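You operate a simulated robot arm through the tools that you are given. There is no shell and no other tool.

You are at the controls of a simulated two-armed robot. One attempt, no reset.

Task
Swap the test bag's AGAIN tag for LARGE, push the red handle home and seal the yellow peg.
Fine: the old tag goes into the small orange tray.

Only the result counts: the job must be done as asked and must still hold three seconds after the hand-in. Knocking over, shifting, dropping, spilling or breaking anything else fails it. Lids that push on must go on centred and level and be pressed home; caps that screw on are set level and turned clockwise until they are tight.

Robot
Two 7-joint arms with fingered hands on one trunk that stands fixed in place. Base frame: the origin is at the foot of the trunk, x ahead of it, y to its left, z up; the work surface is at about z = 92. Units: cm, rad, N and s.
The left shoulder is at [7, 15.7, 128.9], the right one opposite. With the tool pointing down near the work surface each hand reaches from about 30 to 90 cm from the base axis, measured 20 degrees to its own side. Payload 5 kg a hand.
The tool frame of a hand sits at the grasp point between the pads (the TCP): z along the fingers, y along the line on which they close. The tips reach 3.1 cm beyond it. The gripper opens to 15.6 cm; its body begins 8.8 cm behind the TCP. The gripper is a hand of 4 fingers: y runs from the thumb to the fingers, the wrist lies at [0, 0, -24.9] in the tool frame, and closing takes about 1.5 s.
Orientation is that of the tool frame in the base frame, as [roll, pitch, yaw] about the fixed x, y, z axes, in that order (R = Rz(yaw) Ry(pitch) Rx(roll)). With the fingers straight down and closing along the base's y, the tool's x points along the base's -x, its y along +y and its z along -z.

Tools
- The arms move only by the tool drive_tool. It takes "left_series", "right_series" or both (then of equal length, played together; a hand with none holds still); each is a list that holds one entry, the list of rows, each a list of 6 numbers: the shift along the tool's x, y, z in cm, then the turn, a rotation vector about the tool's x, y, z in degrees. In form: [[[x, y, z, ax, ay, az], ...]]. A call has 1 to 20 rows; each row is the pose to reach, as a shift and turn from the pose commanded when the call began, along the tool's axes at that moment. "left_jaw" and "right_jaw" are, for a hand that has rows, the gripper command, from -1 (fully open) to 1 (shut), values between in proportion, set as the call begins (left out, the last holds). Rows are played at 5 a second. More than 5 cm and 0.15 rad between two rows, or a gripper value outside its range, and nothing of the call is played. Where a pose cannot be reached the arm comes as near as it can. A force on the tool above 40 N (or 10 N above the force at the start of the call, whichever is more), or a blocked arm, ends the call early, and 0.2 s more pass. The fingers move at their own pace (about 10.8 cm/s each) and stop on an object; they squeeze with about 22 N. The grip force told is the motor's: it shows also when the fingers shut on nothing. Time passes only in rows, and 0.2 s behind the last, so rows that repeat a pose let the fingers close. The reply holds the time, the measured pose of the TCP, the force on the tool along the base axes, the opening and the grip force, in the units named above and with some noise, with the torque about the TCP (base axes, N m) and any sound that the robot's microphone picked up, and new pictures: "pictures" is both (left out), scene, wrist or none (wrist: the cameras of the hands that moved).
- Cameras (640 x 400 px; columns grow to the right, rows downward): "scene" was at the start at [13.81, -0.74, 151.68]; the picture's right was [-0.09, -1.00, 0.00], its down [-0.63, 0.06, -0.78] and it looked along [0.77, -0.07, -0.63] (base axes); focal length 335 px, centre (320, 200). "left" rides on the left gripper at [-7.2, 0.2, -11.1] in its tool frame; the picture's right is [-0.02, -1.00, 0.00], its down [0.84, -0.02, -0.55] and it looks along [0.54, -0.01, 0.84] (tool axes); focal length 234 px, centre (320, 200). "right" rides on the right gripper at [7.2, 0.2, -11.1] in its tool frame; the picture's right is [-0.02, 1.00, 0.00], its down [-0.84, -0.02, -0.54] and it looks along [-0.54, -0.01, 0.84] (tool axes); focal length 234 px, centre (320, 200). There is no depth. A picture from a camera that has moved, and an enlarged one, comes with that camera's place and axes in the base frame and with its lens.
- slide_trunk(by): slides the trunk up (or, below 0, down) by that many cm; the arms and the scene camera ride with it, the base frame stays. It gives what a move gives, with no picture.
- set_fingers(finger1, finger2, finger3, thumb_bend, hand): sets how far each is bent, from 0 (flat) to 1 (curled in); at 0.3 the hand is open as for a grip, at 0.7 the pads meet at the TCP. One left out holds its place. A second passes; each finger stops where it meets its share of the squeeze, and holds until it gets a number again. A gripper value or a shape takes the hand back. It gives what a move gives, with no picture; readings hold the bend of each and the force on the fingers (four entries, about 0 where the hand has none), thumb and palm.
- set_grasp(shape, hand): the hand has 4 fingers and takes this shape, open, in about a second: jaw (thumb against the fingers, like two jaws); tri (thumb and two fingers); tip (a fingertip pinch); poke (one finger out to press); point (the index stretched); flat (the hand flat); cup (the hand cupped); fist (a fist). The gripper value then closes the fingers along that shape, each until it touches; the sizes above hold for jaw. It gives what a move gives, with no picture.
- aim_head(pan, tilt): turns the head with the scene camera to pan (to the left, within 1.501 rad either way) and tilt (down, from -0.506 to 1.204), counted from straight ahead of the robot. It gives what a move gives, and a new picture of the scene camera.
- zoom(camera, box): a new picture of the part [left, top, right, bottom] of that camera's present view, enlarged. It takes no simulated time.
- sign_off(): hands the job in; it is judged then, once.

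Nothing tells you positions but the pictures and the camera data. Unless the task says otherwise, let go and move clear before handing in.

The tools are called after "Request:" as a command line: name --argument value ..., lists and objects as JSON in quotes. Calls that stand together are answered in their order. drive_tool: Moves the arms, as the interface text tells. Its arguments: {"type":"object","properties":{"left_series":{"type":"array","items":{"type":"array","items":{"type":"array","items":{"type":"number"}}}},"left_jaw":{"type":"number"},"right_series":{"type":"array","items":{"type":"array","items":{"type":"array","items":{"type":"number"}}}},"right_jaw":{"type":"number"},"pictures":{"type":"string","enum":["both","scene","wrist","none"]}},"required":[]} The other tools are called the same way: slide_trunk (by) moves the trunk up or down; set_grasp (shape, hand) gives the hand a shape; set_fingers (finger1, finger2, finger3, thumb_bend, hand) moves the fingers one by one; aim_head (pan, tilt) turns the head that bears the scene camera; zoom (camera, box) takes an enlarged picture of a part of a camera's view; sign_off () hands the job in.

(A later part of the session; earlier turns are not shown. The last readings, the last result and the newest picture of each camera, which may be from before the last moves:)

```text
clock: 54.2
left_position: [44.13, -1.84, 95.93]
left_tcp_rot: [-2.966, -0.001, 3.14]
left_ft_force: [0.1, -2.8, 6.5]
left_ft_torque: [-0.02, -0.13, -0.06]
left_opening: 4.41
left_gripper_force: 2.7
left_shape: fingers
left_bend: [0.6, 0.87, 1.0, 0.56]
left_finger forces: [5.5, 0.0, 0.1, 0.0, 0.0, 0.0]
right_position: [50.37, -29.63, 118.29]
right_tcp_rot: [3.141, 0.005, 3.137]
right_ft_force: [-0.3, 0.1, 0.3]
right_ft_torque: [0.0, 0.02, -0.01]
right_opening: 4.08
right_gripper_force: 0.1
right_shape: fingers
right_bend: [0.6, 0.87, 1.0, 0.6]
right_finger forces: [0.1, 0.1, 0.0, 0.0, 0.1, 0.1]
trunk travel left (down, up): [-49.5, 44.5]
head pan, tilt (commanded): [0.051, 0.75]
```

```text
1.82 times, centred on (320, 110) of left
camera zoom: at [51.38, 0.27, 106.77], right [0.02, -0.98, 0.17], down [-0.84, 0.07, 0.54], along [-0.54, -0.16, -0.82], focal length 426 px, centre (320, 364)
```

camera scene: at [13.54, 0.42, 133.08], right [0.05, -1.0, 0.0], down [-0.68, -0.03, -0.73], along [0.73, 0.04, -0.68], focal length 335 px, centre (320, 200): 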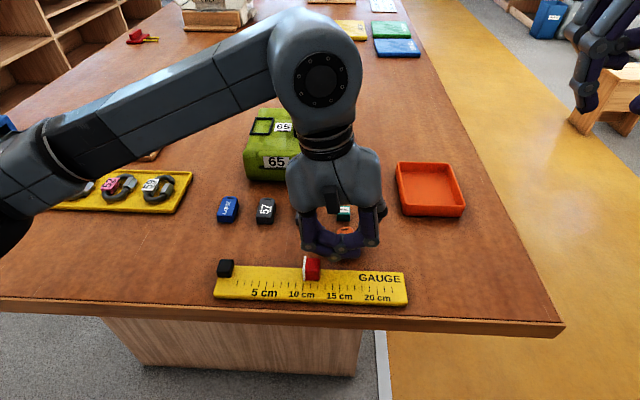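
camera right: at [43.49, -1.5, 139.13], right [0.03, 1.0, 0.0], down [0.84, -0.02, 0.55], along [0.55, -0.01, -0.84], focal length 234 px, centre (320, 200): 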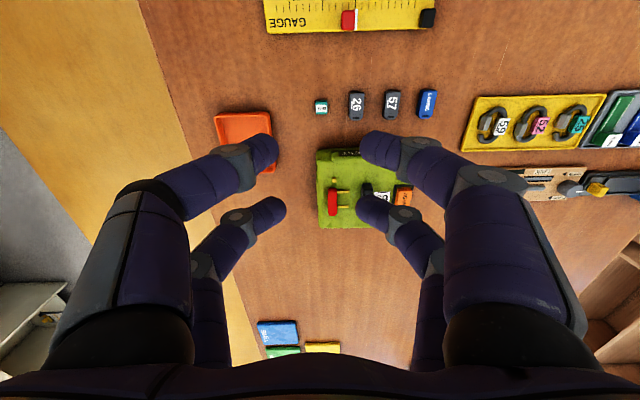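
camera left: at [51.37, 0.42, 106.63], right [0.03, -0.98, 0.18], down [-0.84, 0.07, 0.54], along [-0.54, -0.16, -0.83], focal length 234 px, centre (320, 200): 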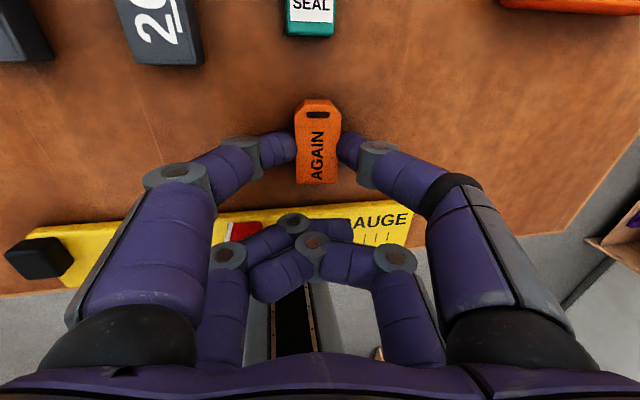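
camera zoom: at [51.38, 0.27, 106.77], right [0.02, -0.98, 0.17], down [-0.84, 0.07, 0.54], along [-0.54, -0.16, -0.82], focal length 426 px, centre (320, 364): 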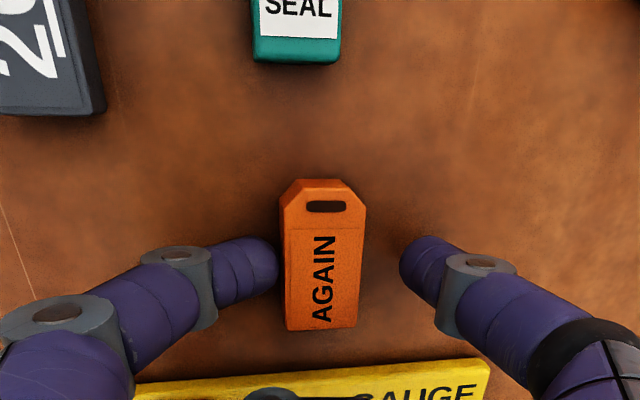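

The tag is released and lying flat. I'll rise straight up and carry the left hand over to the LARGE tag, undoing the tilt.

Request:
drive_tool --left_series '[[[0, -0.17, -0.98, 0, 0, 0], [0, -0.52, -2.96, 0, 0, 0], [0, -1.04, -5.9, 0, 0, 0], [0, -1.57, -8.9, 0, 0, 0], [-1.34, 2.27, -9.55, -2, 0, 0], [-2.68, 6.11, -10.2, -4, 0, 0], [-4.02, 9.95, -10.9, -6, 0, 0], [-5.36, 13.8, -11.6, -8, 0, 0], [-6.7, 17.6, -12.3, -10, 0, 0], [-6.7, 17.6, -12.3, -10, 0, 0]]]' --pictures "both"

Request:
zoom --camera "left" --box '[200, 40, 440, 190]'

Request:
zoom --camera "scene" --box '[200, 100, 480, 300]'

```text
clock: 56.4
left_position: [50.96, 17.85, 105.07]
left_tcp_rot: [3.141, 0.0, -3.141]
left_ft_force: [0.5, 0.5, 0.0]
left_ft_torque: [0.02, 0.01, 0.01]
left_opening: 5.67
left_gripper_force: 0.0
left_shape: fingers
left_bend: [0.56, 0.87, 1.0, 0.56]
left_finger forces: [0.1, 0.0, 0.0, 0.0, 0.0, 0.0]
right_position: [50.54, -29.74, 118.21]
right_tcp_rot: [3.14, 0.005, 3.139]
right_ft_force: [0.6, -0.6, 0.4]
right_ft_torque: [0.02, 0.04, 0.0]
right_opening: 4.11
right_gripper_force: 0.1
right_shape: fingers
right_bend: [0.6, 0.87, 1.0, 0.6]
right_finger forces: [0.0, 0.0, 0.0, 0.1, 0.1, 0.0]
trunk travel left (down, up): [-49.5, 44.5]
head pan, tilt (commanded): [0.051, 0.75]
camera scene: at [13.57, 0.36, 133.08], right [0.05, -1.0, 0.0], down [-0.68, -0.03, -0.73], along [0.73, 0.04, -0.68], focal length 335 px, centre (320, 200)
camera left: at [58.24, 18.06, 116.06], right [0.02, -1.0, 0.0], down [-0.84, -0.02, 0.54], along [-0.54, -0.01, -0.84], focal length 234 px, centre (320, 200)
```

scene: 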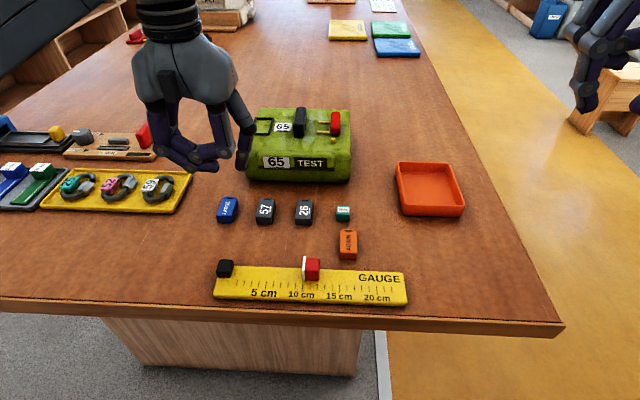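
left: 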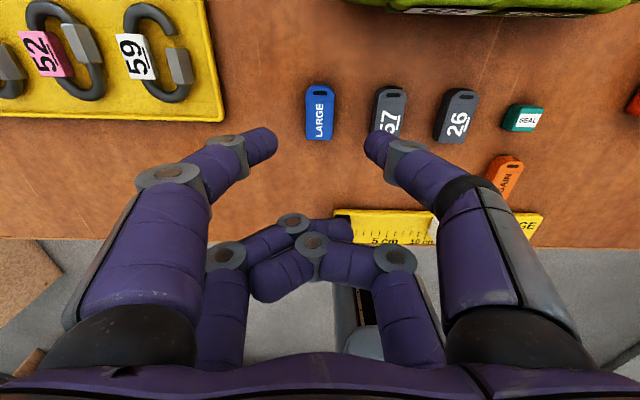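

```text
2.67 times, centred on (320, 115) of left
camera zoom: at [58.24, 18.06, 116.06], right [0.02, -1.0, 0.0], down [-0.84, -0.02, 0.54], along [-0.54, -0.01, -0.84], focal length 624 px, centre (320, 427)
```

zoom: 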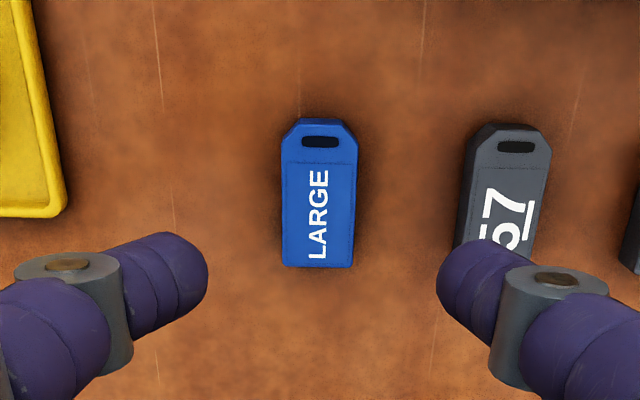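

```text
2.00 times, centred on (340, 200) of scene
camera zoom: at [13.57, 0.36, 133.08], right [0.05, -1.0, 0.0], down [-0.68, -0.03, -0.73], along [0.73, 0.04, -0.68], focal length 670 px, centre (280, 200)
```

zoom: 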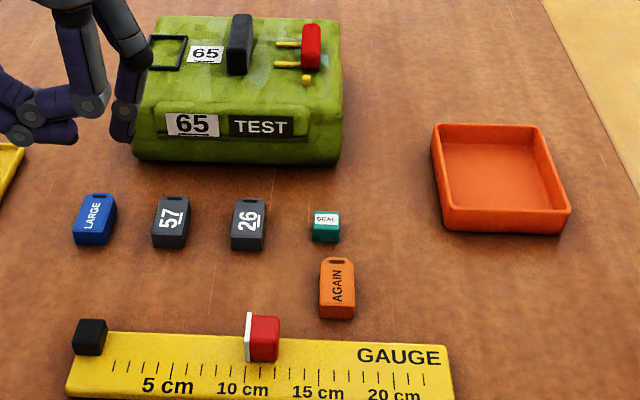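

AGAIN is parked at about (46.5, −2.3) and the left hand is over LARGE. I'll narrow the fingers to stay clear of the 57 tag, centre over LARGE and go lower.

Request:
set_fingers --hand "left" --finger1 0.595 --thumb_bend 0.595

Request:
drive_tool --left_series '[[[0.2, 0.15, 2.5, 0, 0, 0], [0.3, 0.19, 5, 0, 0, 0], [0.3, 0.19, 7, 0, 0, 0], [0.3, 0.19, 7, 0, 0, 0]]]' --pictures "both"

Request:
zoom --camera "left" --box '[200, 60, 440, 210]'

Request:
zoom --camera "scene" --box '[180, 140, 320, 240]'

```text
clock: 57.4
left_position: [51.0, 17.91, 105.0]
left_tcp_rot: [3.141, -0.002, -3.141]
left_ft_force: [0.1, -0.2, -0.6]
left_ft_torque: [0.02, 0.02, -0.01]
left_opening: 4.59
left_gripper_force: 0.0
left_shape: fingers
left_bend: [0.59, 0.87, 1.0, 0.59]
left_finger forces: [0.0, 0.0, 0.0, 0.1, 0.0, 0.1]
right_position: [50.55, -29.66, 118.18]
right_tcp_rot: [3.142, 0.006, 3.139]
right_ft_force: [-0.7, -0.4, -0.1]
right_ft_torque: [-0.01, 0.01, -0.01]
right_opening: 4.09
right_gripper_force: 0.1
right_shape: fingers
right_bend: [0.6, 0.87, 1.0, 0.6]
right_finger forces: [0.1, 0.1, 0.1, 0.1, 0.0, 0.0]
trunk travel left (down, up): [-49.5, 44.5]
head pan, tilt (commanded): [0.051, 0.75]
```

```text
clock: 58.4
left_position: [50.73, 17.91, 97.8]
left_tcp_rot: [3.141, 0.001, -3.14]
left_ft_force: [0.1, -0.8, 0.1]
left_ft_torque: [0.02, 0.01, 0.0]
left_opening: 4.63
left_gripper_force: 0.0
left_shape: fingers
left_bend: [0.59, 0.87, 1.0, 0.59]
left_finger forces: [0.0, 0.0, 0.1, 0.0, 0.1, 0.0]
right_position: [50.58, -29.73, 118.35]
right_tcp_rot: [3.141, 0.004, 3.141]
right_ft_force: [-0.2, 0.8, -0.3]
right_ft_torque: [-0.02, 0.02, -0.02]
right_opening: 4.12
right_gripper_force: 0.0
right_shape: fingers
right_bend: [0.6, 0.87, 1.0, 0.6]
right_finger forces: [0.0, 0.0, 0.0, 0.0, 0.0, 0.0]
trunk travel left (down, up): [-49.5, 44.5]
head pan, tilt (commanded): [0.051, 0.75]
camera scene: at [13.53, 0.42, 133.08], right [0.05, -1.0, 0.0], down [-0.68, -0.03, -0.73], along [0.73, 0.04, -0.68], focal length 335 px, centre (320, 200)
camera left: at [57.9, 18.11, 108.87], right [0.02, -1.0, 0.0], down [-0.84, -0.02, 0.54], along [-0.54, -0.01, -0.84], focal length 234 px, centre (320, 200)
```

scene: 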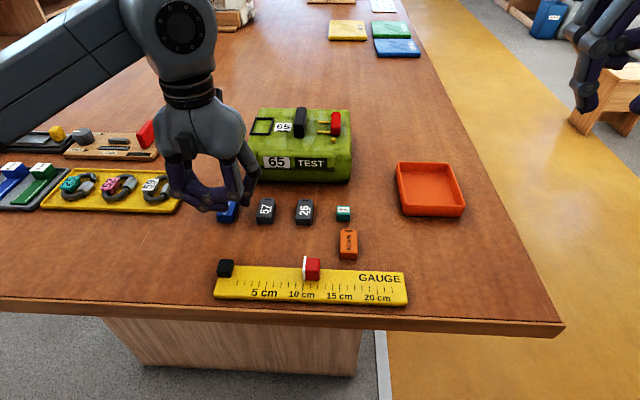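
left: 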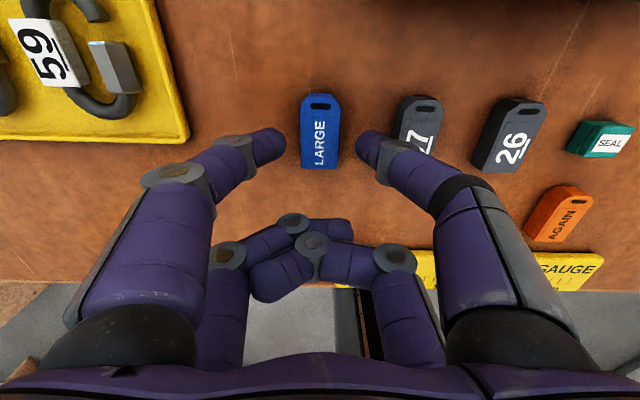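

```text
2.67 times, centred on (320, 135) of left
camera zoom: at [57.9, 18.11, 108.87], right [0.02, -1.0, 0.0], down [-0.84, -0.02, 0.54], along [-0.54, -0.01, -0.84], focal length 624 px, centre (320, 373)
```

zoom: 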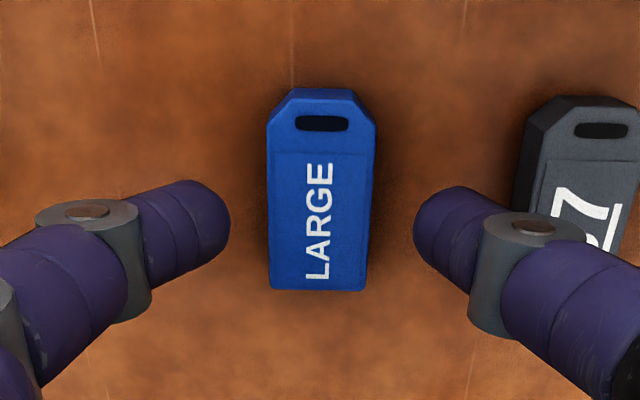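

```text
4.00 times, centred on (250, 190) of scene
camera zoom: at [13.53, 0.42, 133.08], right [0.05, -1.0, 0.0], down [-0.68, -0.03, -0.73], along [0.73, 0.04, -0.68], focal length 1340 px, centre (600, 240)
```

zoom: 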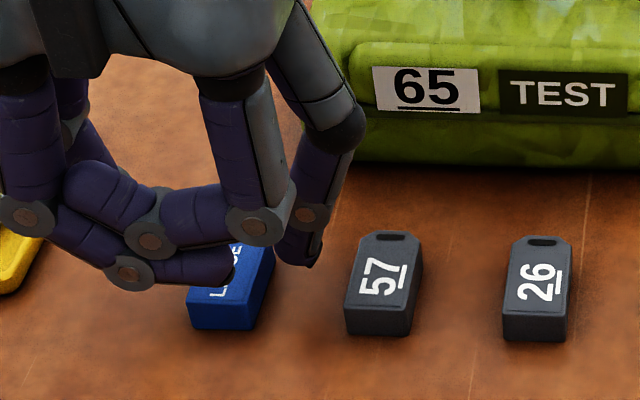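

LARGE is lined up just as AGAIN was. I'll go down the last 2.2 cm and close on it.

Request:
drive_tool --left_series '[[[0, 0, 1.0, 0, 0, 0], [0, 0, 1.7, 0, 0, 0], [0, 0, 2.1, 0, 0, 0], [0, 0, 2.1, 0, 0, 0]]]' --pictures "none"

Request:
set_fingers --hand "left" --finger1 0.72 --thumb_bend 0.72

Request:
zoom --camera "left" --box '[200, 60, 440, 210]'

```text
clock: 59.4
left_position: [50.77, 17.99, 95.8]
left_tcp_rot: [3.141, 0.005, -3.14]
left_ft_force: [2.6, 1.1, 10.5]
left_ft_torque: [0.2, -0.31, -0.04]
left_opening: 4.61
left_gripper_force: 5.2
left_shape: fingers
left_bend: [0.59, 0.87, 1.0, 0.59]
left_finger forces: [7.6, 0.0, 0.1, 0.0, 2.9, 0.1]
right_position: [50.4, -29.68, 118.28]
right_tcp_rot: [-3.141, 0.005, 3.141]
right_ft_force: [-0.3, 0.8, 0.6]
right_ft_torque: [-0.05, 0.03, 0.0]
right_opening: 4.11
right_gripper_force: 0.1
right_shape: fingers
right_bend: [0.6, 0.87, 1.0, 0.6]
right_finger forces: [0.0, 0.1, 0.0, 0.1, 0.1, 0.0]
trunk travel left (down, up): [-49.5, 44.5]
head pan, tilt (commanded): [0.051, 0.75]
```

```text
clock: 60.4
left_position: [50.7, 17.98, 95.74]
left_tcp_rot: [3.141, 0.0, -3.141]
left_ft_force: [-0.4, 0.3, 0.2]
left_ft_torque: [-0.03, -0.01, -0.01]
left_opening: 2.5
left_gripper_force: 8.9
left_shape: fingers
left_bend: [0.62, 0.87, 1.0, 0.68]
left_finger forces: [8.8, 0.0, 0.0, 0.1, 8.8, 0.0]
right_position: [50.65, -29.59, 118.17]
right_tcp_rot: [-3.14, 0.005, 3.139]
right_ft_force: [0.2, 0.3, 1.2]
right_ft_torque: [-0.01, -0.02, -0.02]
right_opening: 4.11
right_gripper_force: 0.1
right_shape: fingers
right_bend: [0.6, 0.87, 1.0, 0.6]
right_finger forces: [0.0, 0.0, 0.0, 0.0, 0.0, 0.1]
trunk travel left (down, up): [-49.5, 44.5]
head pan, tilt (commanded): [0.051, 0.75]
```

```text
2.67 times, centred on (320, 135) of left
camera zoom: at [57.96, 18.17, 106.78], right [0.02, -1.0, 0.0], down [-0.84, -0.02, 0.54], along [-0.54, -0.01, -0.84], focal length 624 px, centre (320, 373)
```

zoom: 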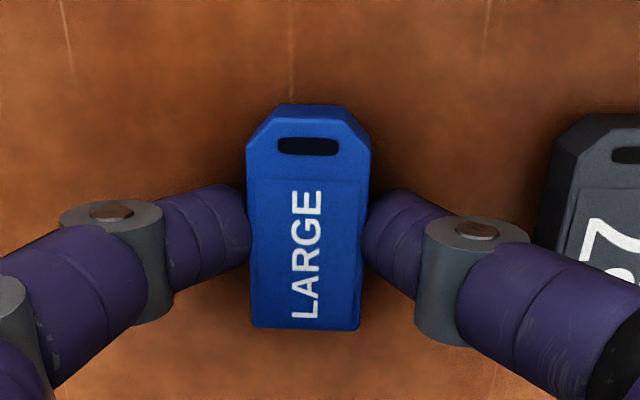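

LARGE is held exactly as AGAIN was. I'll lift it and carry it to hover over the empty frame.

Request:
drive_tool --left_series '[[[0, 0, -0.7, 0, 0, 0], [0, 0, -2.5, 0, 0, 0], [0, 0, -6, 0, 0, 0], [0, 0, -10, 0, 0, 0], [0, 0, -14, 0, 0, 0], [-4, -1, -14, 0, 0, 0], [-8, -2, -14, 0, 0, 0], [-12, -3, -14, 0, 0, 0], [-15, -3.6, -14, 0, 0, 0], [-16.4, -3.92, -13, 0, 0, 0], [-16.4, -3.92, -11, 0, 0, 0], [-16.4, -3.92, -11, 0, 0, 0]]]' --pictures "both"

Request:
zoom --camera "left" --box '[200, 60, 440, 210]'

Request:
zoom --camera "scene" --box '[200, 50, 360, 170]'

```text
clock: 63.0
left_position: [67.0, 14.06, 106.79]
left_tcp_rot: [3.141, 0.0, -3.141]
left_ft_force: [0.0, -0.8, -0.4]
left_ft_torque: [0.01, 0.01, 0.0]
left_opening: 2.5
left_gripper_force: 9.0
left_shape: fingers
left_bend: [0.62, 0.87, 1.0, 0.68]
left_finger forces: [8.8, 0.0, 0.0, 0.0, 8.7, 0.0]
right_position: [50.58, -29.66, 118.12]
right_tcp_rot: [3.14, 0.007, 3.14]
right_ft_force: [-0.7, -0.4, 0.7]
right_ft_torque: [0.01, -0.01, 0.01]
right_opening: 4.11
right_gripper_force: 0.0
right_shape: fingers
right_bend: [0.6, 0.87, 1.0, 0.6]
right_finger forces: [0.0, 0.0, 0.0, 0.0, 0.0, 0.0]
trunk travel left (down, up): [-49.5, 44.5]
head pan, tilt (commanded): [0.051, 0.75]
camera scene: at [13.51, 0.39, 133.09], right [0.05, -1.0, 0.0], down [-0.68, -0.03, -0.73], along [0.73, 0.04, -0.68], focal length 335 px, centre (320, 200)
camera left: at [74.27, 14.25, 117.95], right [0.02, -1.0, 0.0], down [-0.84, -0.02, 0.54], along [-0.54, -0.01, -0.84], focal length 234 px, centre (320, 200)
```

scene: 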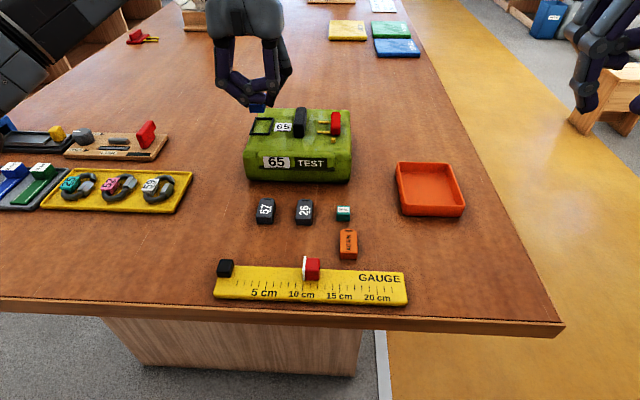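
left: 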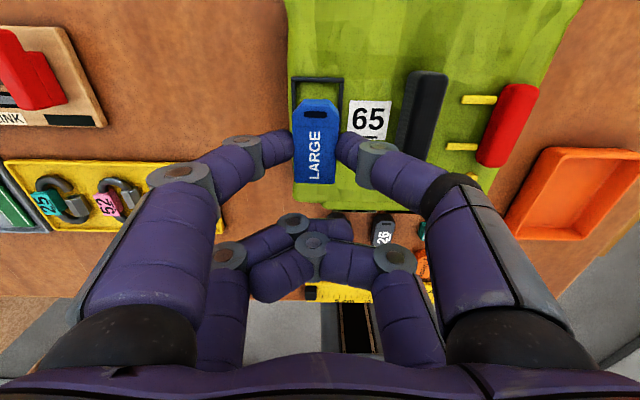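

```text
2.67 times, centred on (320, 135) of left
camera zoom: at [74.27, 14.25, 117.95], right [0.02, -1.0, 0.0], down [-0.84, -0.02, 0.54], along [-0.54, -0.01, -0.84], focal length 624 px, centre (320, 373)
```

zoom: 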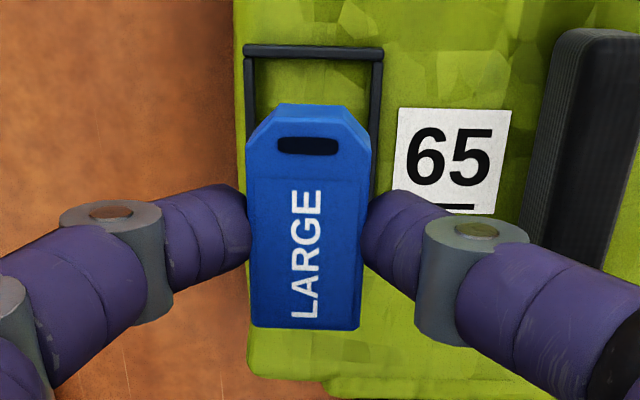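

```text
3.33 times, centred on (280, 110) of scene
camera zoom: at [13.51, 0.39, 133.09], right [0.05, -1.0, 0.0], down [-0.68, -0.03, -0.73], along [0.73, 0.04, -0.68], focal length 1117 px, centre (453, 500)
```

zoom: 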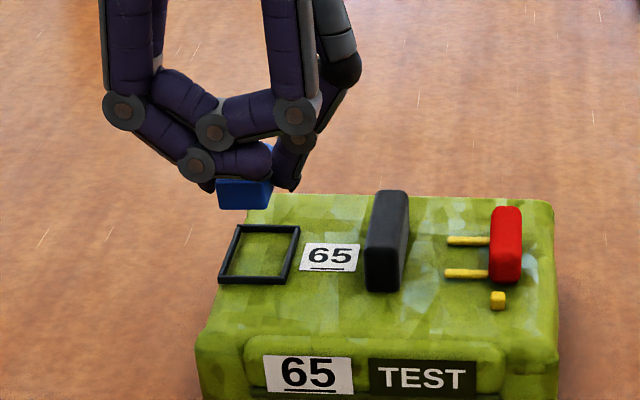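

LARGE is centred over the frame within about 0.1 cm. I'll lower it to just above the floor of the frame and check.

Request:
drive_tool --left_series '[[[-0.05, 0, 1.0, 0, 0, 0], [-0.05, 0, 2.0, 0, 0, 0], [-0.05, 0, 2.6, 0, 0, 0], [-0.05, 0, 2.6, 0, 0, 0]]]' --pictures "none"

Request:
zoom --camera "left" --box '[200, 60, 440, 210]'

Request:
zoom --camera "scene" --box '[220, 70, 340, 160]'

```text
clock: 64.0
left_position: [67.09, 14.07, 104.22]
left_tcp_rot: [-3.14, 0.0, 3.141]
left_ft_force: [-0.7, 0.1, 0.8]
left_ft_torque: [0.0, 0.02, 0.01]
left_opening: 2.48
left_gripper_force: 8.9
left_shape: fingers
left_bend: [0.62, 0.87, 1.0, 0.68]
left_finger forces: [8.9, 0.0, 0.1, 0.1, 8.9, 0.0]
right_position: [50.63, -29.66, 118.36]
right_tcp_rot: [3.141, 0.005, 3.14]
right_ft_force: [0.0, 0.0, -0.3]
right_ft_torque: [0.01, -0.03, 0.0]
right_opening: 4.11
right_gripper_force: 0.0
right_shape: fingers
right_bend: [0.6, 0.87, 1.0, 0.6]
right_finger forces: [0.0, 0.0, 0.0, 0.1, 0.1, 0.0]
trunk travel left (down, up): [-49.5, 44.5]
head pan, tilt (commanded): [0.051, 0.75]
```

```text
2.67 times, centred on (320, 135) of left
camera zoom: at [74.4, 14.24, 115.25], right [0.02, -1.0, 0.0], down [-0.84, -0.02, 0.54], along [-0.54, -0.01, -0.84], focal length 624 px, centre (320, 373)
```

zoom: 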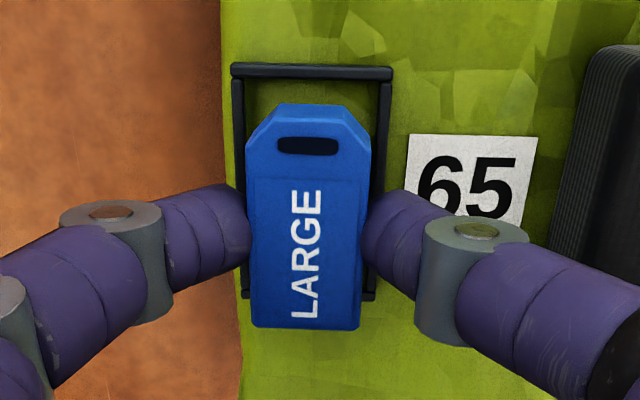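

```text
4.44 times, centred on (280, 115) of scene
camera zoom: at [13.53, 0.42, 133.08], right [0.05, -1.0, 0.0], down [-0.68, -0.03, -0.73], along [0.73, 0.04, -0.68], focal length 1490 px, centre (498, 578)
```

zoom: 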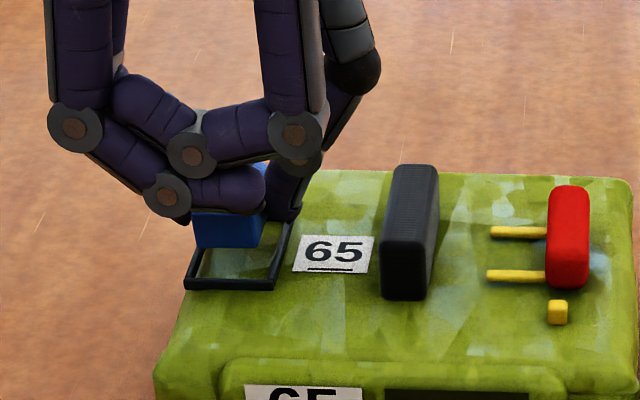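

Request:
drive_tool --left_series '[[[0, 0, 0.4, 0, 0, 0], [0, 0, 0.8, 0, 0, 0], [0, 0, 0.8, 0, 0, 0]]]' --pictures "none"

Request:
zoom --camera "left" --box '[200, 60, 440, 210]'

Request:
zoom --camera "scene" --box '[220, 70, 340, 160]'

```text
clock: 64.8
left_position: [67.16, 14.02, 103.29]
left_tcp_rot: [3.141, -0.001, -3.14]
left_ft_force: [0.3, -0.8, 0.7]
left_ft_torque: [-0.04, -0.04, -0.04]
left_opening: 2.47
left_gripper_force: 8.2
left_shape: fingers
left_bend: [0.62, 0.87, 1.0, 0.68]
left_finger forces: [8.9, 0.0, 0.0, 0.0, 8.8, 0.0]
right_position: [50.65, -29.75, 118.22]
right_tcp_rot: [-3.142, 0.004, 3.139]
right_ft_force: [-0.6, -0.1, -0.1]
right_ft_torque: [0.01, -0.01, 0.0]
right_opening: 4.09
right_gripper_force: 0.0
right_shape: fingers
right_bend: [0.6, 0.87, 1.0, 0.6]
right_finger forces: [0.0, 0.1, 0.0, 0.0, 0.0, 0.0]
trunk travel left (down, up): [-49.5, 44.5]
head pan, tilt (commanded): [0.051, 0.75]
```

```text
2.67 times, centred on (320, 135) of left
camera zoom: at [74.37, 14.21, 114.41], right [0.02, -1.0, 0.0], down [-0.84, -0.02, 0.54], along [-0.54, -0.01, -0.84], focal length 624 px, centre (320, 373)
```

zoom: 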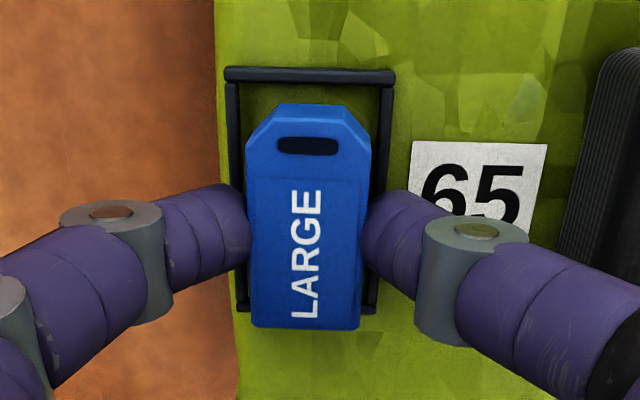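

```text
4.44 times, centred on (280, 115) of scene
camera zoom: at [13.54, 0.43, 133.08], right [0.05, -1.0, 0.0], down [-0.68, -0.03, -0.73], along [0.73, 0.04, -0.68], focal length 1490 px, centre (498, 578)
```

zoom: 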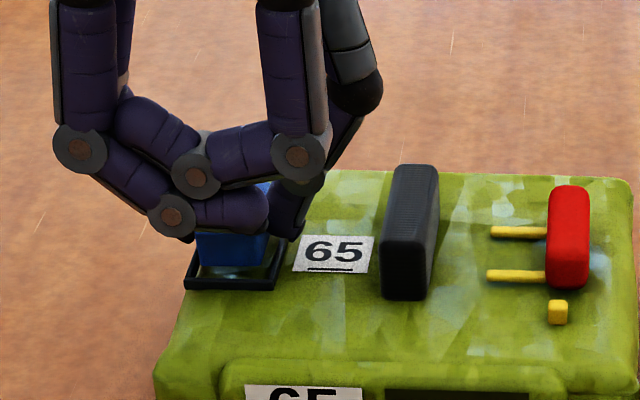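

Request:
drive_tool --left_series '[[[0, 0, 0.12, 0, 0, 0], [0, 0, 0.22, 0, 0, 0], [0, 0, 0.3, 0, 0, 0], [0, 0, 0.3, 0, 0, 0]]]' --pictures "none"

Request:
zoom --camera "left" --box '[200, 60, 440, 210]'

Request:
zoom --camera "scene" --box '[220, 70, 340, 160]'

```text
clock: 65.8
left_position: [67.17, 13.91, 103.11]
left_tcp_rot: [-3.14, -0.001, 3.14]
left_ft_force: [-0.7, 0.5, 0.0]
left_ft_torque: [0.0, -0.02, -0.04]
left_opening: 2.5
left_gripper_force: 8.9
left_shape: fingers
left_bend: [0.62, 0.87, 1.0, 0.68]
left_finger forces: [8.8, 0.1, 0.0, 0.1, 8.8, 0.0]
right_position: [50.48, -29.67, 118.23]
right_tcp_rot: [3.141, 0.005, 3.14]
right_ft_force: [0.0, 1.3, 0.3]
right_ft_torque: [-0.01, 0.02, 0.01]
right_opening: 4.1
right_gripper_force: 0.0
right_shape: fingers
right_bend: [0.6, 0.87, 1.0, 0.6]
right_finger forces: [0.0, 0.0, 0.1, 0.0, 0.1, 0.0]
trunk travel left (down, up): [-49.5, 44.5]
head pan, tilt (commanded): [0.051, 0.75]
```

```text
2.67 times, centred on (320, 135) of left
camera zoom: at [74.35, 14.16, 114.15], right [0.02, -1.0, 0.0], down [-0.84, -0.02, 0.54], along [-0.54, -0.01, -0.84], focal length 624 px, centre (320, 373)
```

zoom: 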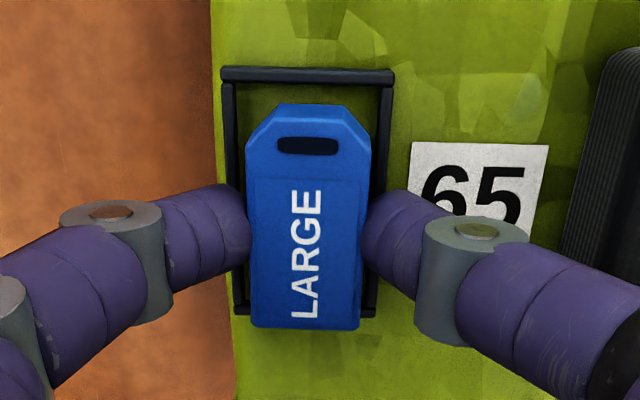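

```text
4.44 times, centred on (280, 115) of scene
camera zoom: at [13.54, 0.43, 133.08], right [0.05, -1.0, 0.0], down [-0.68, -0.03, -0.73], along [0.73, 0.04, -0.68], focal length 1490 px, centre (498, 578)
```

zoom: 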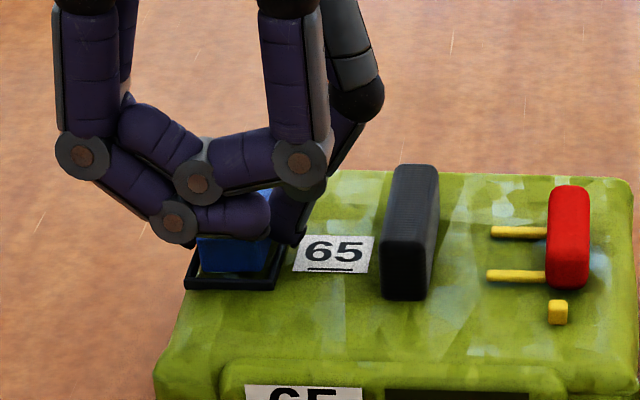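

Request:
drive_tool --left_series '[[[0, 0.05, 0.08, 0, 0, 0], [0, 0.08, 0.16, 0, 0, 0], [0, 0.08, 0.2, 0, 0, 0], [0, 0.08, 0.2, 0, 0, 0]]]' --pictures "none"

Request:
zoom --camera "left" --box '[200, 60, 440, 210]'

```text
clock: 66.8
left_position: [67.24, 14.06, 102.94]
left_tcp_rot: [3.141, -0.002, -3.141]
left_ft_force: [-0.7, 0.4, -0.5]
left_ft_torque: [0.0, 0.0, 0.0]
left_opening: 2.47
left_gripper_force: 8.7
left_shape: fingers
left_bend: [0.62, 0.87, 1.0, 0.68]
left_finger forces: [8.8, 0.0, 0.0, 0.1, 8.8, 0.1]
right_position: [50.54, -29.64, 118.26]
right_tcp_rot: [-3.141, 0.006, 3.139]
right_ft_force: [-0.4, -0.8, 0.1]
right_ft_torque: [-0.02, 0.0, -0.01]
right_opening: 4.1
right_gripper_force: 0.0
right_shape: fingers
right_bend: [0.6, 0.87, 1.0, 0.6]
right_finger forces: [0.1, 0.0, 0.1, 0.1, 0.0, 0.1]
trunk travel left (down, up): [-49.5, 44.5]
head pan, tilt (commanded): [0.051, 0.75]
```

```text
2.67 times, centred on (320, 135) of left
camera zoom: at [74.45, 14.26, 113.98], right [0.02, -1.0, 0.0], down [-0.84, -0.02, 0.54], along [-0.54, -0.01, -0.84], focal length 624 px, centre (320, 373)
```

zoom: 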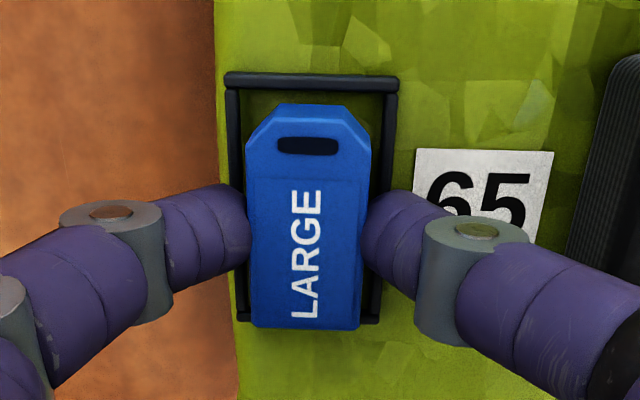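

Request:
drive_tool --left_series '[[[0, 0, 0.08, 0, 0, 0], [0, 0, 0.15, 0, 0, 0], [0, 0, 0.15, 0, 0, 0]]]' --pictures "none"

```text
clock: 67.6
left_position: [67.22, 14.18, 102.9]
left_tcp_rot: [-3.141, 0.0, -3.14]
left_ft_force: [0.4, 0.0, 1.7]
left_ft_torque: [0.09, -0.09, -0.01]
left_opening: 2.5
left_gripper_force: 10.6
left_shape: fingers
left_bend: [0.62, 0.87, 1.0, 0.68]
left_finger forces: [11.6, 0.1, 0.0, 0.0, 8.7, 0.0]
right_position: [50.52, -29.66, 118.34]
right_tcp_rot: [-3.14, 0.004, 3.14]
right_ft_force: [0.3, -0.3, -0.9]
right_ft_torque: [0.03, 0.0, -0.02]
right_opening: 4.11
right_gripper_force: 0.0
right_shape: fingers
right_bend: [0.6, 0.87, 1.0, 0.6]
right_finger forces: [0.1, 0.1, 0.0, 0.1, 0.1, 0.0]
trunk travel left (down, up): [-49.5, 44.5]
head pan, tilt (commanded): [0.051, 0.75]
```

The tag has touched down lightly. I'll release it and look.

Request:
set_fingers --hand "left" --finger1 0.57 --thumb_bend 0.58

Request:
zoom --camera "left" --box '[200, 60, 440, 210]'

Request:
zoom --camera "scene" --box '[220, 70, 340, 160]'

```text
clock: 68.6
left_position: [67.23, 14.02, 102.79]
left_tcp_rot: [3.141, 0.002, 3.14]
left_ft_force: [0.5, 1.2, 7.8]
left_ft_torque: [-0.18, -0.18, 0.1]
left_opening: 5.16
left_gripper_force: 3.5
left_shape: fingers
left_bend: [0.56, 0.87, 1.0, 0.58]
left_finger forces: [0.1, 0.0, 0.1, 0.0, 7.0, 0.0]
right_position: [50.51, -29.6, 118.34]
right_tcp_rot: [-3.14, 0.003, 3.139]
right_ft_force: [-0.1, 0.4, -0.7]
right_ft_torque: [-0.01, 0.0, 0.02]
right_opening: 4.12
right_gripper_force: 0.0
right_shape: fingers
right_bend: [0.6, 0.87, 1.0, 0.6]
right_finger forces: [0.1, 0.0, 0.1, 0.1, 0.0, 0.1]
trunk travel left (down, up): [-49.5, 44.5]
head pan, tilt (commanded): [0.051, 0.75]
```

```text
2.67 times, centred on (320, 135) of left
camera zoom: at [74.38, 14.3, 113.92], right [0.02, -1.0, 0.0], down [-0.84, -0.02, 0.54], along [-0.54, -0.01, -0.84], focal length 624 px, centre (320, 373)
```

zoom: 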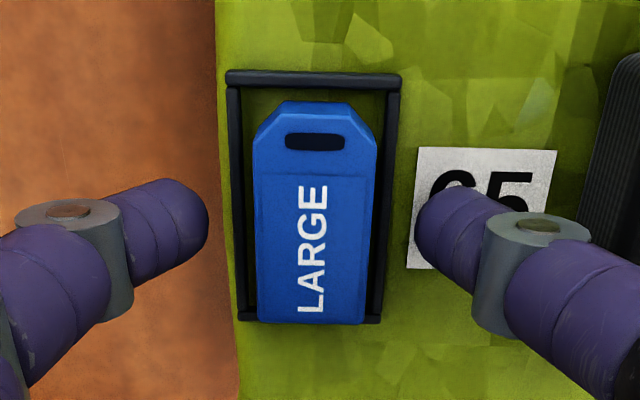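

```text
4.44 times, centred on (280, 115) of scene
camera zoom: at [13.47, 0.44, 133.09], right [0.05, -1.0, 0.0], down [-0.68, -0.03, -0.73], along [0.73, 0.04, -0.68], focal length 1490 px, centre (498, 578)
```

zoom: 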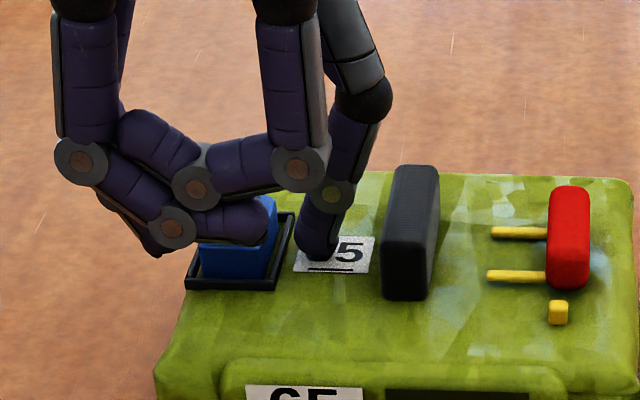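

LARGE is seated in the frame as AGAIN was. I'll raise the left hand, move it aside and bring the right hand over AGAIN.

Request:
drive_tool --left_series '[[[0, 0, -0.6, 0, 0, 0], [0, 0, -2, 0, 0, 0], [0, 0, -5, 0, 0, 0], [0, 0, -9, 0, 0, 0], [0, 3, -12, 0, 0, 0], [0, 7, -13, 0, 0, 0], [0, 11, -13, 0, 0, 0], [0, 15, -13, 0, 0, 0], [0, 18, -13, 0, 0, 0]]]' --right_series '[[[0, 0, 0, 0, 0, 0], [0, 3.5, 0, 0, 0, 0], [0, 7.5, 1, 0, 0, 0], [0, 11.5, 3, 0, 0, 0], [0.5, 15.5, 5, 0, 0, 0], [1, 19.5, 7, 0, 0, 0], [1.5, 23.5, 9, 0, 0, 0], [1.8, 27.3, 11, 0, 0, 0], [1.8, 27.3, 12, 0, 0, 0]]]' --pictures "both"

Request:
zoom --camera "right" --box '[200, 40, 440, 190]'

Request:
zoom --camera "scene" --box '[220, 70, 380, 180]'

```text
clock: 70.6
left_position: [66.82, 31.9, 115.77]
left_tcp_rot: [3.141, 0.003, 3.14]
left_ft_force: [0.3, 0.0, -0.1]
left_ft_torque: [0.01, -0.06, 0.01]
left_opening: 5.46
left_gripper_force: 0.0
left_shape: fingers
left_bend: [0.56, 0.87, 1.0, 0.57]
left_finger forces: [0.0, 0.0, 0.1, 0.0, 0.0, 0.0]
right_position: [48.9, -2.43, 106.12]
right_tcp_rot: [3.141, 0.006, 3.138]
right_ft_force: [-0.6, 0.2, 0.6]
right_ft_torque: [-0.01, -0.02, 0.02]
right_opening: 4.14
right_gripper_force: 0.1
right_shape: fingers
right_bend: [0.6, 0.87, 1.0, 0.6]
right_finger forces: [0.0, 0.0, 0.1, 0.1, 0.0, 0.0]
trunk travel left (down, up): [-49.5, 44.5]
head pan, tilt (commanded): [0.051, 0.75]
camera scene: at [13.44, 0.44, 133.1], right [0.05, -1.0, 0.0], down [-0.68, -0.03, -0.73], along [0.73, 0.04, -0.68], focal length 335 px, centre (320, 200)
camera right: at [41.72, -2.26, 117.19], right [0.03, 1.0, 0.0], down [0.84, -0.02, 0.55], along [0.55, -0.01, -0.84], focal length 234 px, centre (320, 200)
camera left: at [74.09, 32.04, 126.84], right [0.02, -1.0, 0.0], down [-0.84, -0.02, 0.54], along [-0.54, -0.01, -0.84], focal length 234 px, centre (320, 200)
```

scene: 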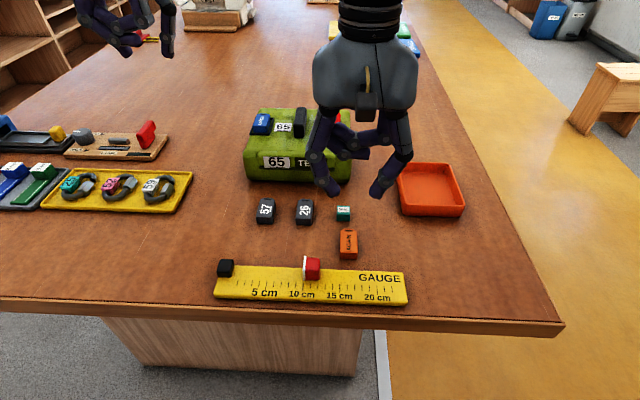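
right: 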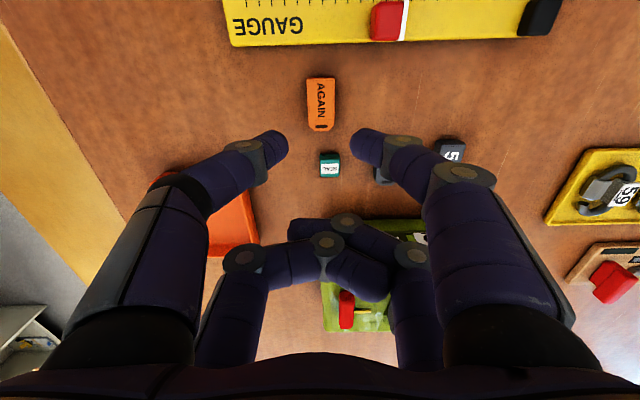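
left: 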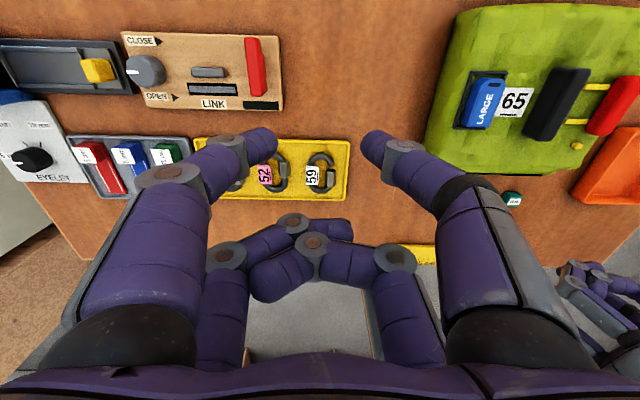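

```text
2.67 times, centred on (320, 115) of right
camera zoom: at [41.72, -2.26, 117.19], right [0.03, 1.0, 0.0], down [0.84, -0.02, 0.55], along [0.55, -0.01, -0.84], focal length 624 px, centre (320, 427)
```

zoom: 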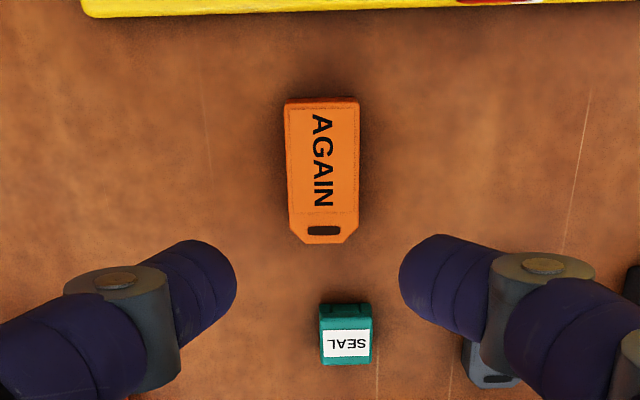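

```text
3.64 times, centred on (300, 125) of scene
camera zoom: at [13.44, 0.44, 133.1], right [0.05, -1.0, 0.0], down [-0.68, -0.03, -0.73], along [0.73, 0.04, -0.68], focal length 1219 px, centre (393, 473)
```

zoom: 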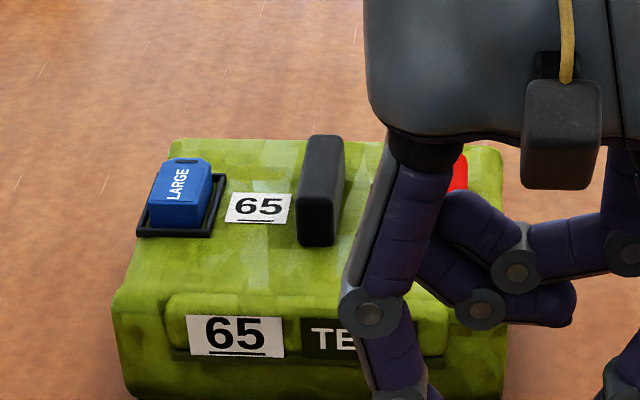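

LARGE sits flat in its frame. The right pair is nearly over AGAIN, so I'll go down to it.

Request:
drive_tool --right_series '[[[0, 0.2, 3, 0, 0, 0], [0, 0.2, 6, 0, 0, 0], [0, 0.2, 8, 0, 0, 0], [0, 0.2, 8, 0, 0, 0]]]' --pictures "both"

Request:
zoom --camera "right" --box '[200, 60, 440, 210]'

Request:
zoom --camera "scene" --box '[260, 140, 440, 280]'

```text
clock: 71.6
left_position: [66.9, 31.96, 115.67]
left_tcp_rot: [3.141, -0.001, -3.141]
left_ft_force: [0.4, 0.0, -0.3]
left_ft_torque: [-0.02, -0.02, 0.0]
left_opening: 5.48
left_gripper_force: 0.1
left_shape: fingers
left_bend: [0.56, 0.87, 1.0, 0.57]
left_finger forces: [0.0, 0.0, 0.0, 0.0, 0.0, 0.0]
right_position: [48.82, -2.44, 98.02]
right_tcp_rot: [3.141, 0.004, 3.137]
right_ft_force: [0.0, -0.6, 0.1]
right_ft_torque: [0.02, -0.01, -0.02]
right_opening: 4.1
right_gripper_force: 0.0
right_shape: fingers
right_bend: [0.6, 0.87, 1.0, 0.6]
right_finger forces: [0.0, 0.1, 0.0, 0.0, 0.0, 0.0]
trunk travel left (down, up): [-49.5, 44.5]
head pan, tilt (commanded): [0.051, 0.75]
camera scene: at [13.52, 0.46, 133.09], right [0.05, -1.0, 0.0], down [-0.68, -0.03, -0.73], along [0.73, 0.04, -0.68], focal length 335 px, centre (320, 200)
camera right: at [41.6, -2.1, 109.07], right [0.03, 1.0, 0.0], down [0.84, -0.02, 0.55], along [0.55, -0.01, -0.84], focal length 234 px, centre (320, 200)
```

scene: 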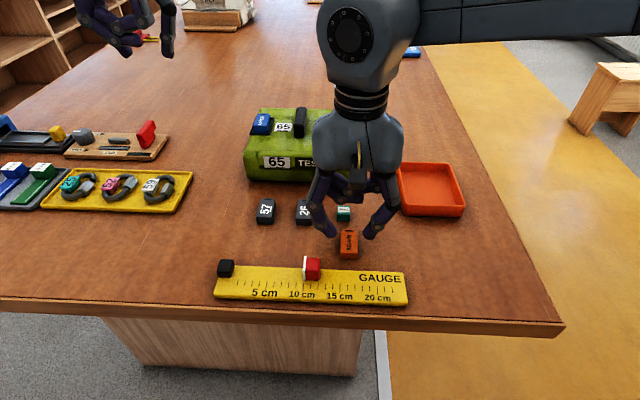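
right: 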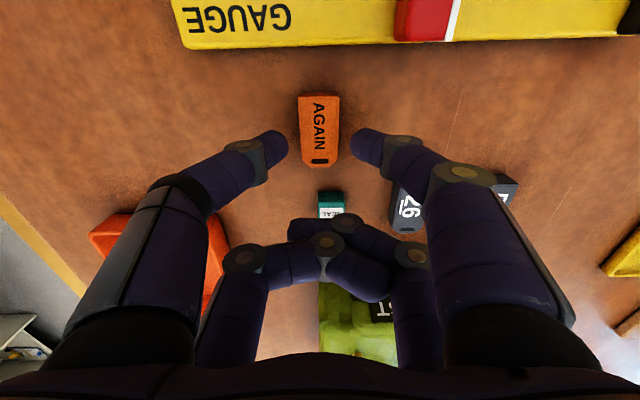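

```text
2.67 times, centred on (320, 135) of right
camera zoom: at [41.6, -2.1, 109.07], right [0.03, 1.0, 0.0], down [0.84, -0.02, 0.55], along [0.55, -0.01, -0.84], focal length 624 px, centre (320, 373)
```

zoom: 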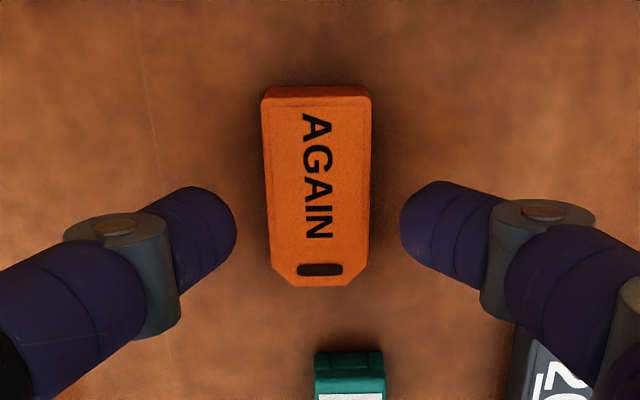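

```text
2.86 times, centred on (350, 210) of scene
camera zoom: at [13.52, 0.46, 133.09], right [0.05, -1.0, 0.0], down [-0.68, -0.03, -0.73], along [0.73, 0.04, -0.68], focal length 958 px, centre (234, 171)
```

zoom: 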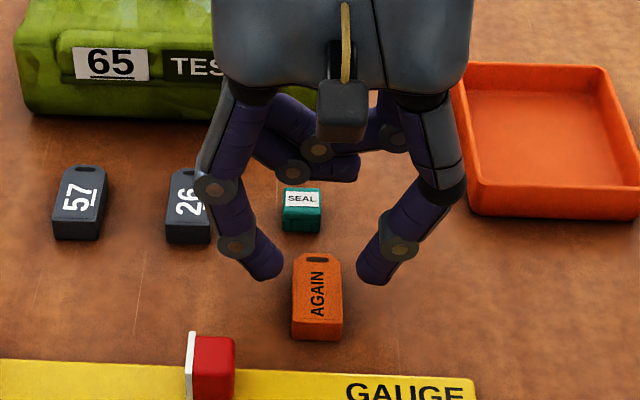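

Request:
drive_tool --right_series '[[[0, 0, 1.0, 0, 0, 0], [0, 0, 1.7, 0, 0, 0], [0, 0, 2.0, 0, 0, 0], [0, 0, 2.0, 0, 0, 0]]]' --pictures "none"

Request:
set_fingers --hand "right" --finger1 0.72 --thumb_bend 0.72

Request:
zoom --camera "right" --box '[200, 60, 440, 210]'

```text
clock: 72.6
left_position: [67.08, 31.91, 115.75]
left_tcp_rot: [3.141, 0.0, 3.142]
left_ft_force: [-0.7, -0.6, 0.4]
left_ft_torque: [-0.01, 0.01, -0.01]
left_opening: 5.46
left_gripper_force: 0.0
left_shape: fingers
left_bend: [0.56, 0.87, 1.0, 0.57]
left_finger forces: [0.0, 0.1, 0.1, 0.1, 0.0, 0.1]
right_position: [48.81, -2.29, 95.88]
right_tcp_rot: [3.141, 0.004, 3.14]
right_ft_force: [0.5, 0.2, -0.6]
right_ft_torque: [0.03, -0.01, 0.0]
right_opening: 4.11
right_gripper_force: 0.1
right_shape: fingers
right_bend: [0.6, 0.87, 1.0, 0.6]
right_finger forces: [0.0, 0.0, 0.1, 0.0, 0.0, 0.0]
trunk travel left (down, up): [-49.5, 44.5]
head pan, tilt (commanded): [0.051, 0.75]
```

```text
clock: 73.6
left_position: [66.94, 31.81, 115.71]
left_tcp_rot: [-3.141, 0.0, 3.14]
left_ft_force: [0.8, -0.8, 0.2]
left_ft_torque: [-0.01, 0.01, -0.02]
left_opening: 5.46
left_gripper_force: 0.0
left_shape: fingers
left_bend: [0.56, 0.87, 1.0, 0.57]
left_finger forces: [0.1, 0.0, 0.0, 0.0, 0.0, 0.0]
right_position: [48.87, -2.27, 95.92]
right_tcp_rot: [-3.141, 0.005, 3.139]
right_ft_force: [0.4, -0.3, 0.8]
right_ft_torque: [0.0, -0.01, 0.01]
right_opening: 2.5
right_gripper_force: 8.3
right_shape: fingers
right_bend: [0.62, 0.87, 1.0, 0.68]
right_finger forces: [8.3, 0.0, 0.1, 0.1, 8.4, 0.0]
trunk travel left (down, up): [-49.5, 44.5]
head pan, tilt (commanded): [0.051, 0.75]
```

```text
2.67 times, centred on (320, 135) of right
camera zoom: at [41.66, -1.97, 107.01], right [0.03, 1.0, 0.0], down [0.84, -0.02, 0.55], along [0.55, -0.01, -0.84], focal length 624 px, centre (320, 373)
```

zoom: 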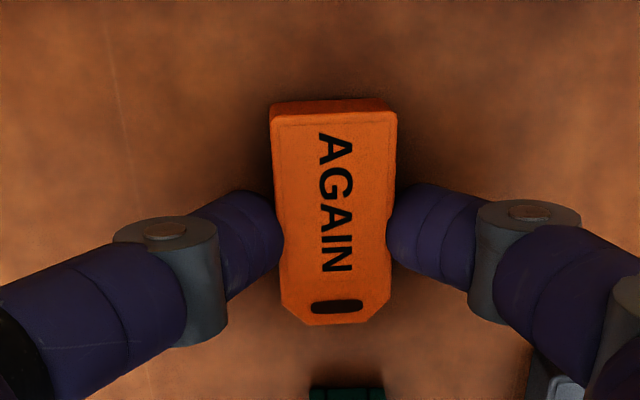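

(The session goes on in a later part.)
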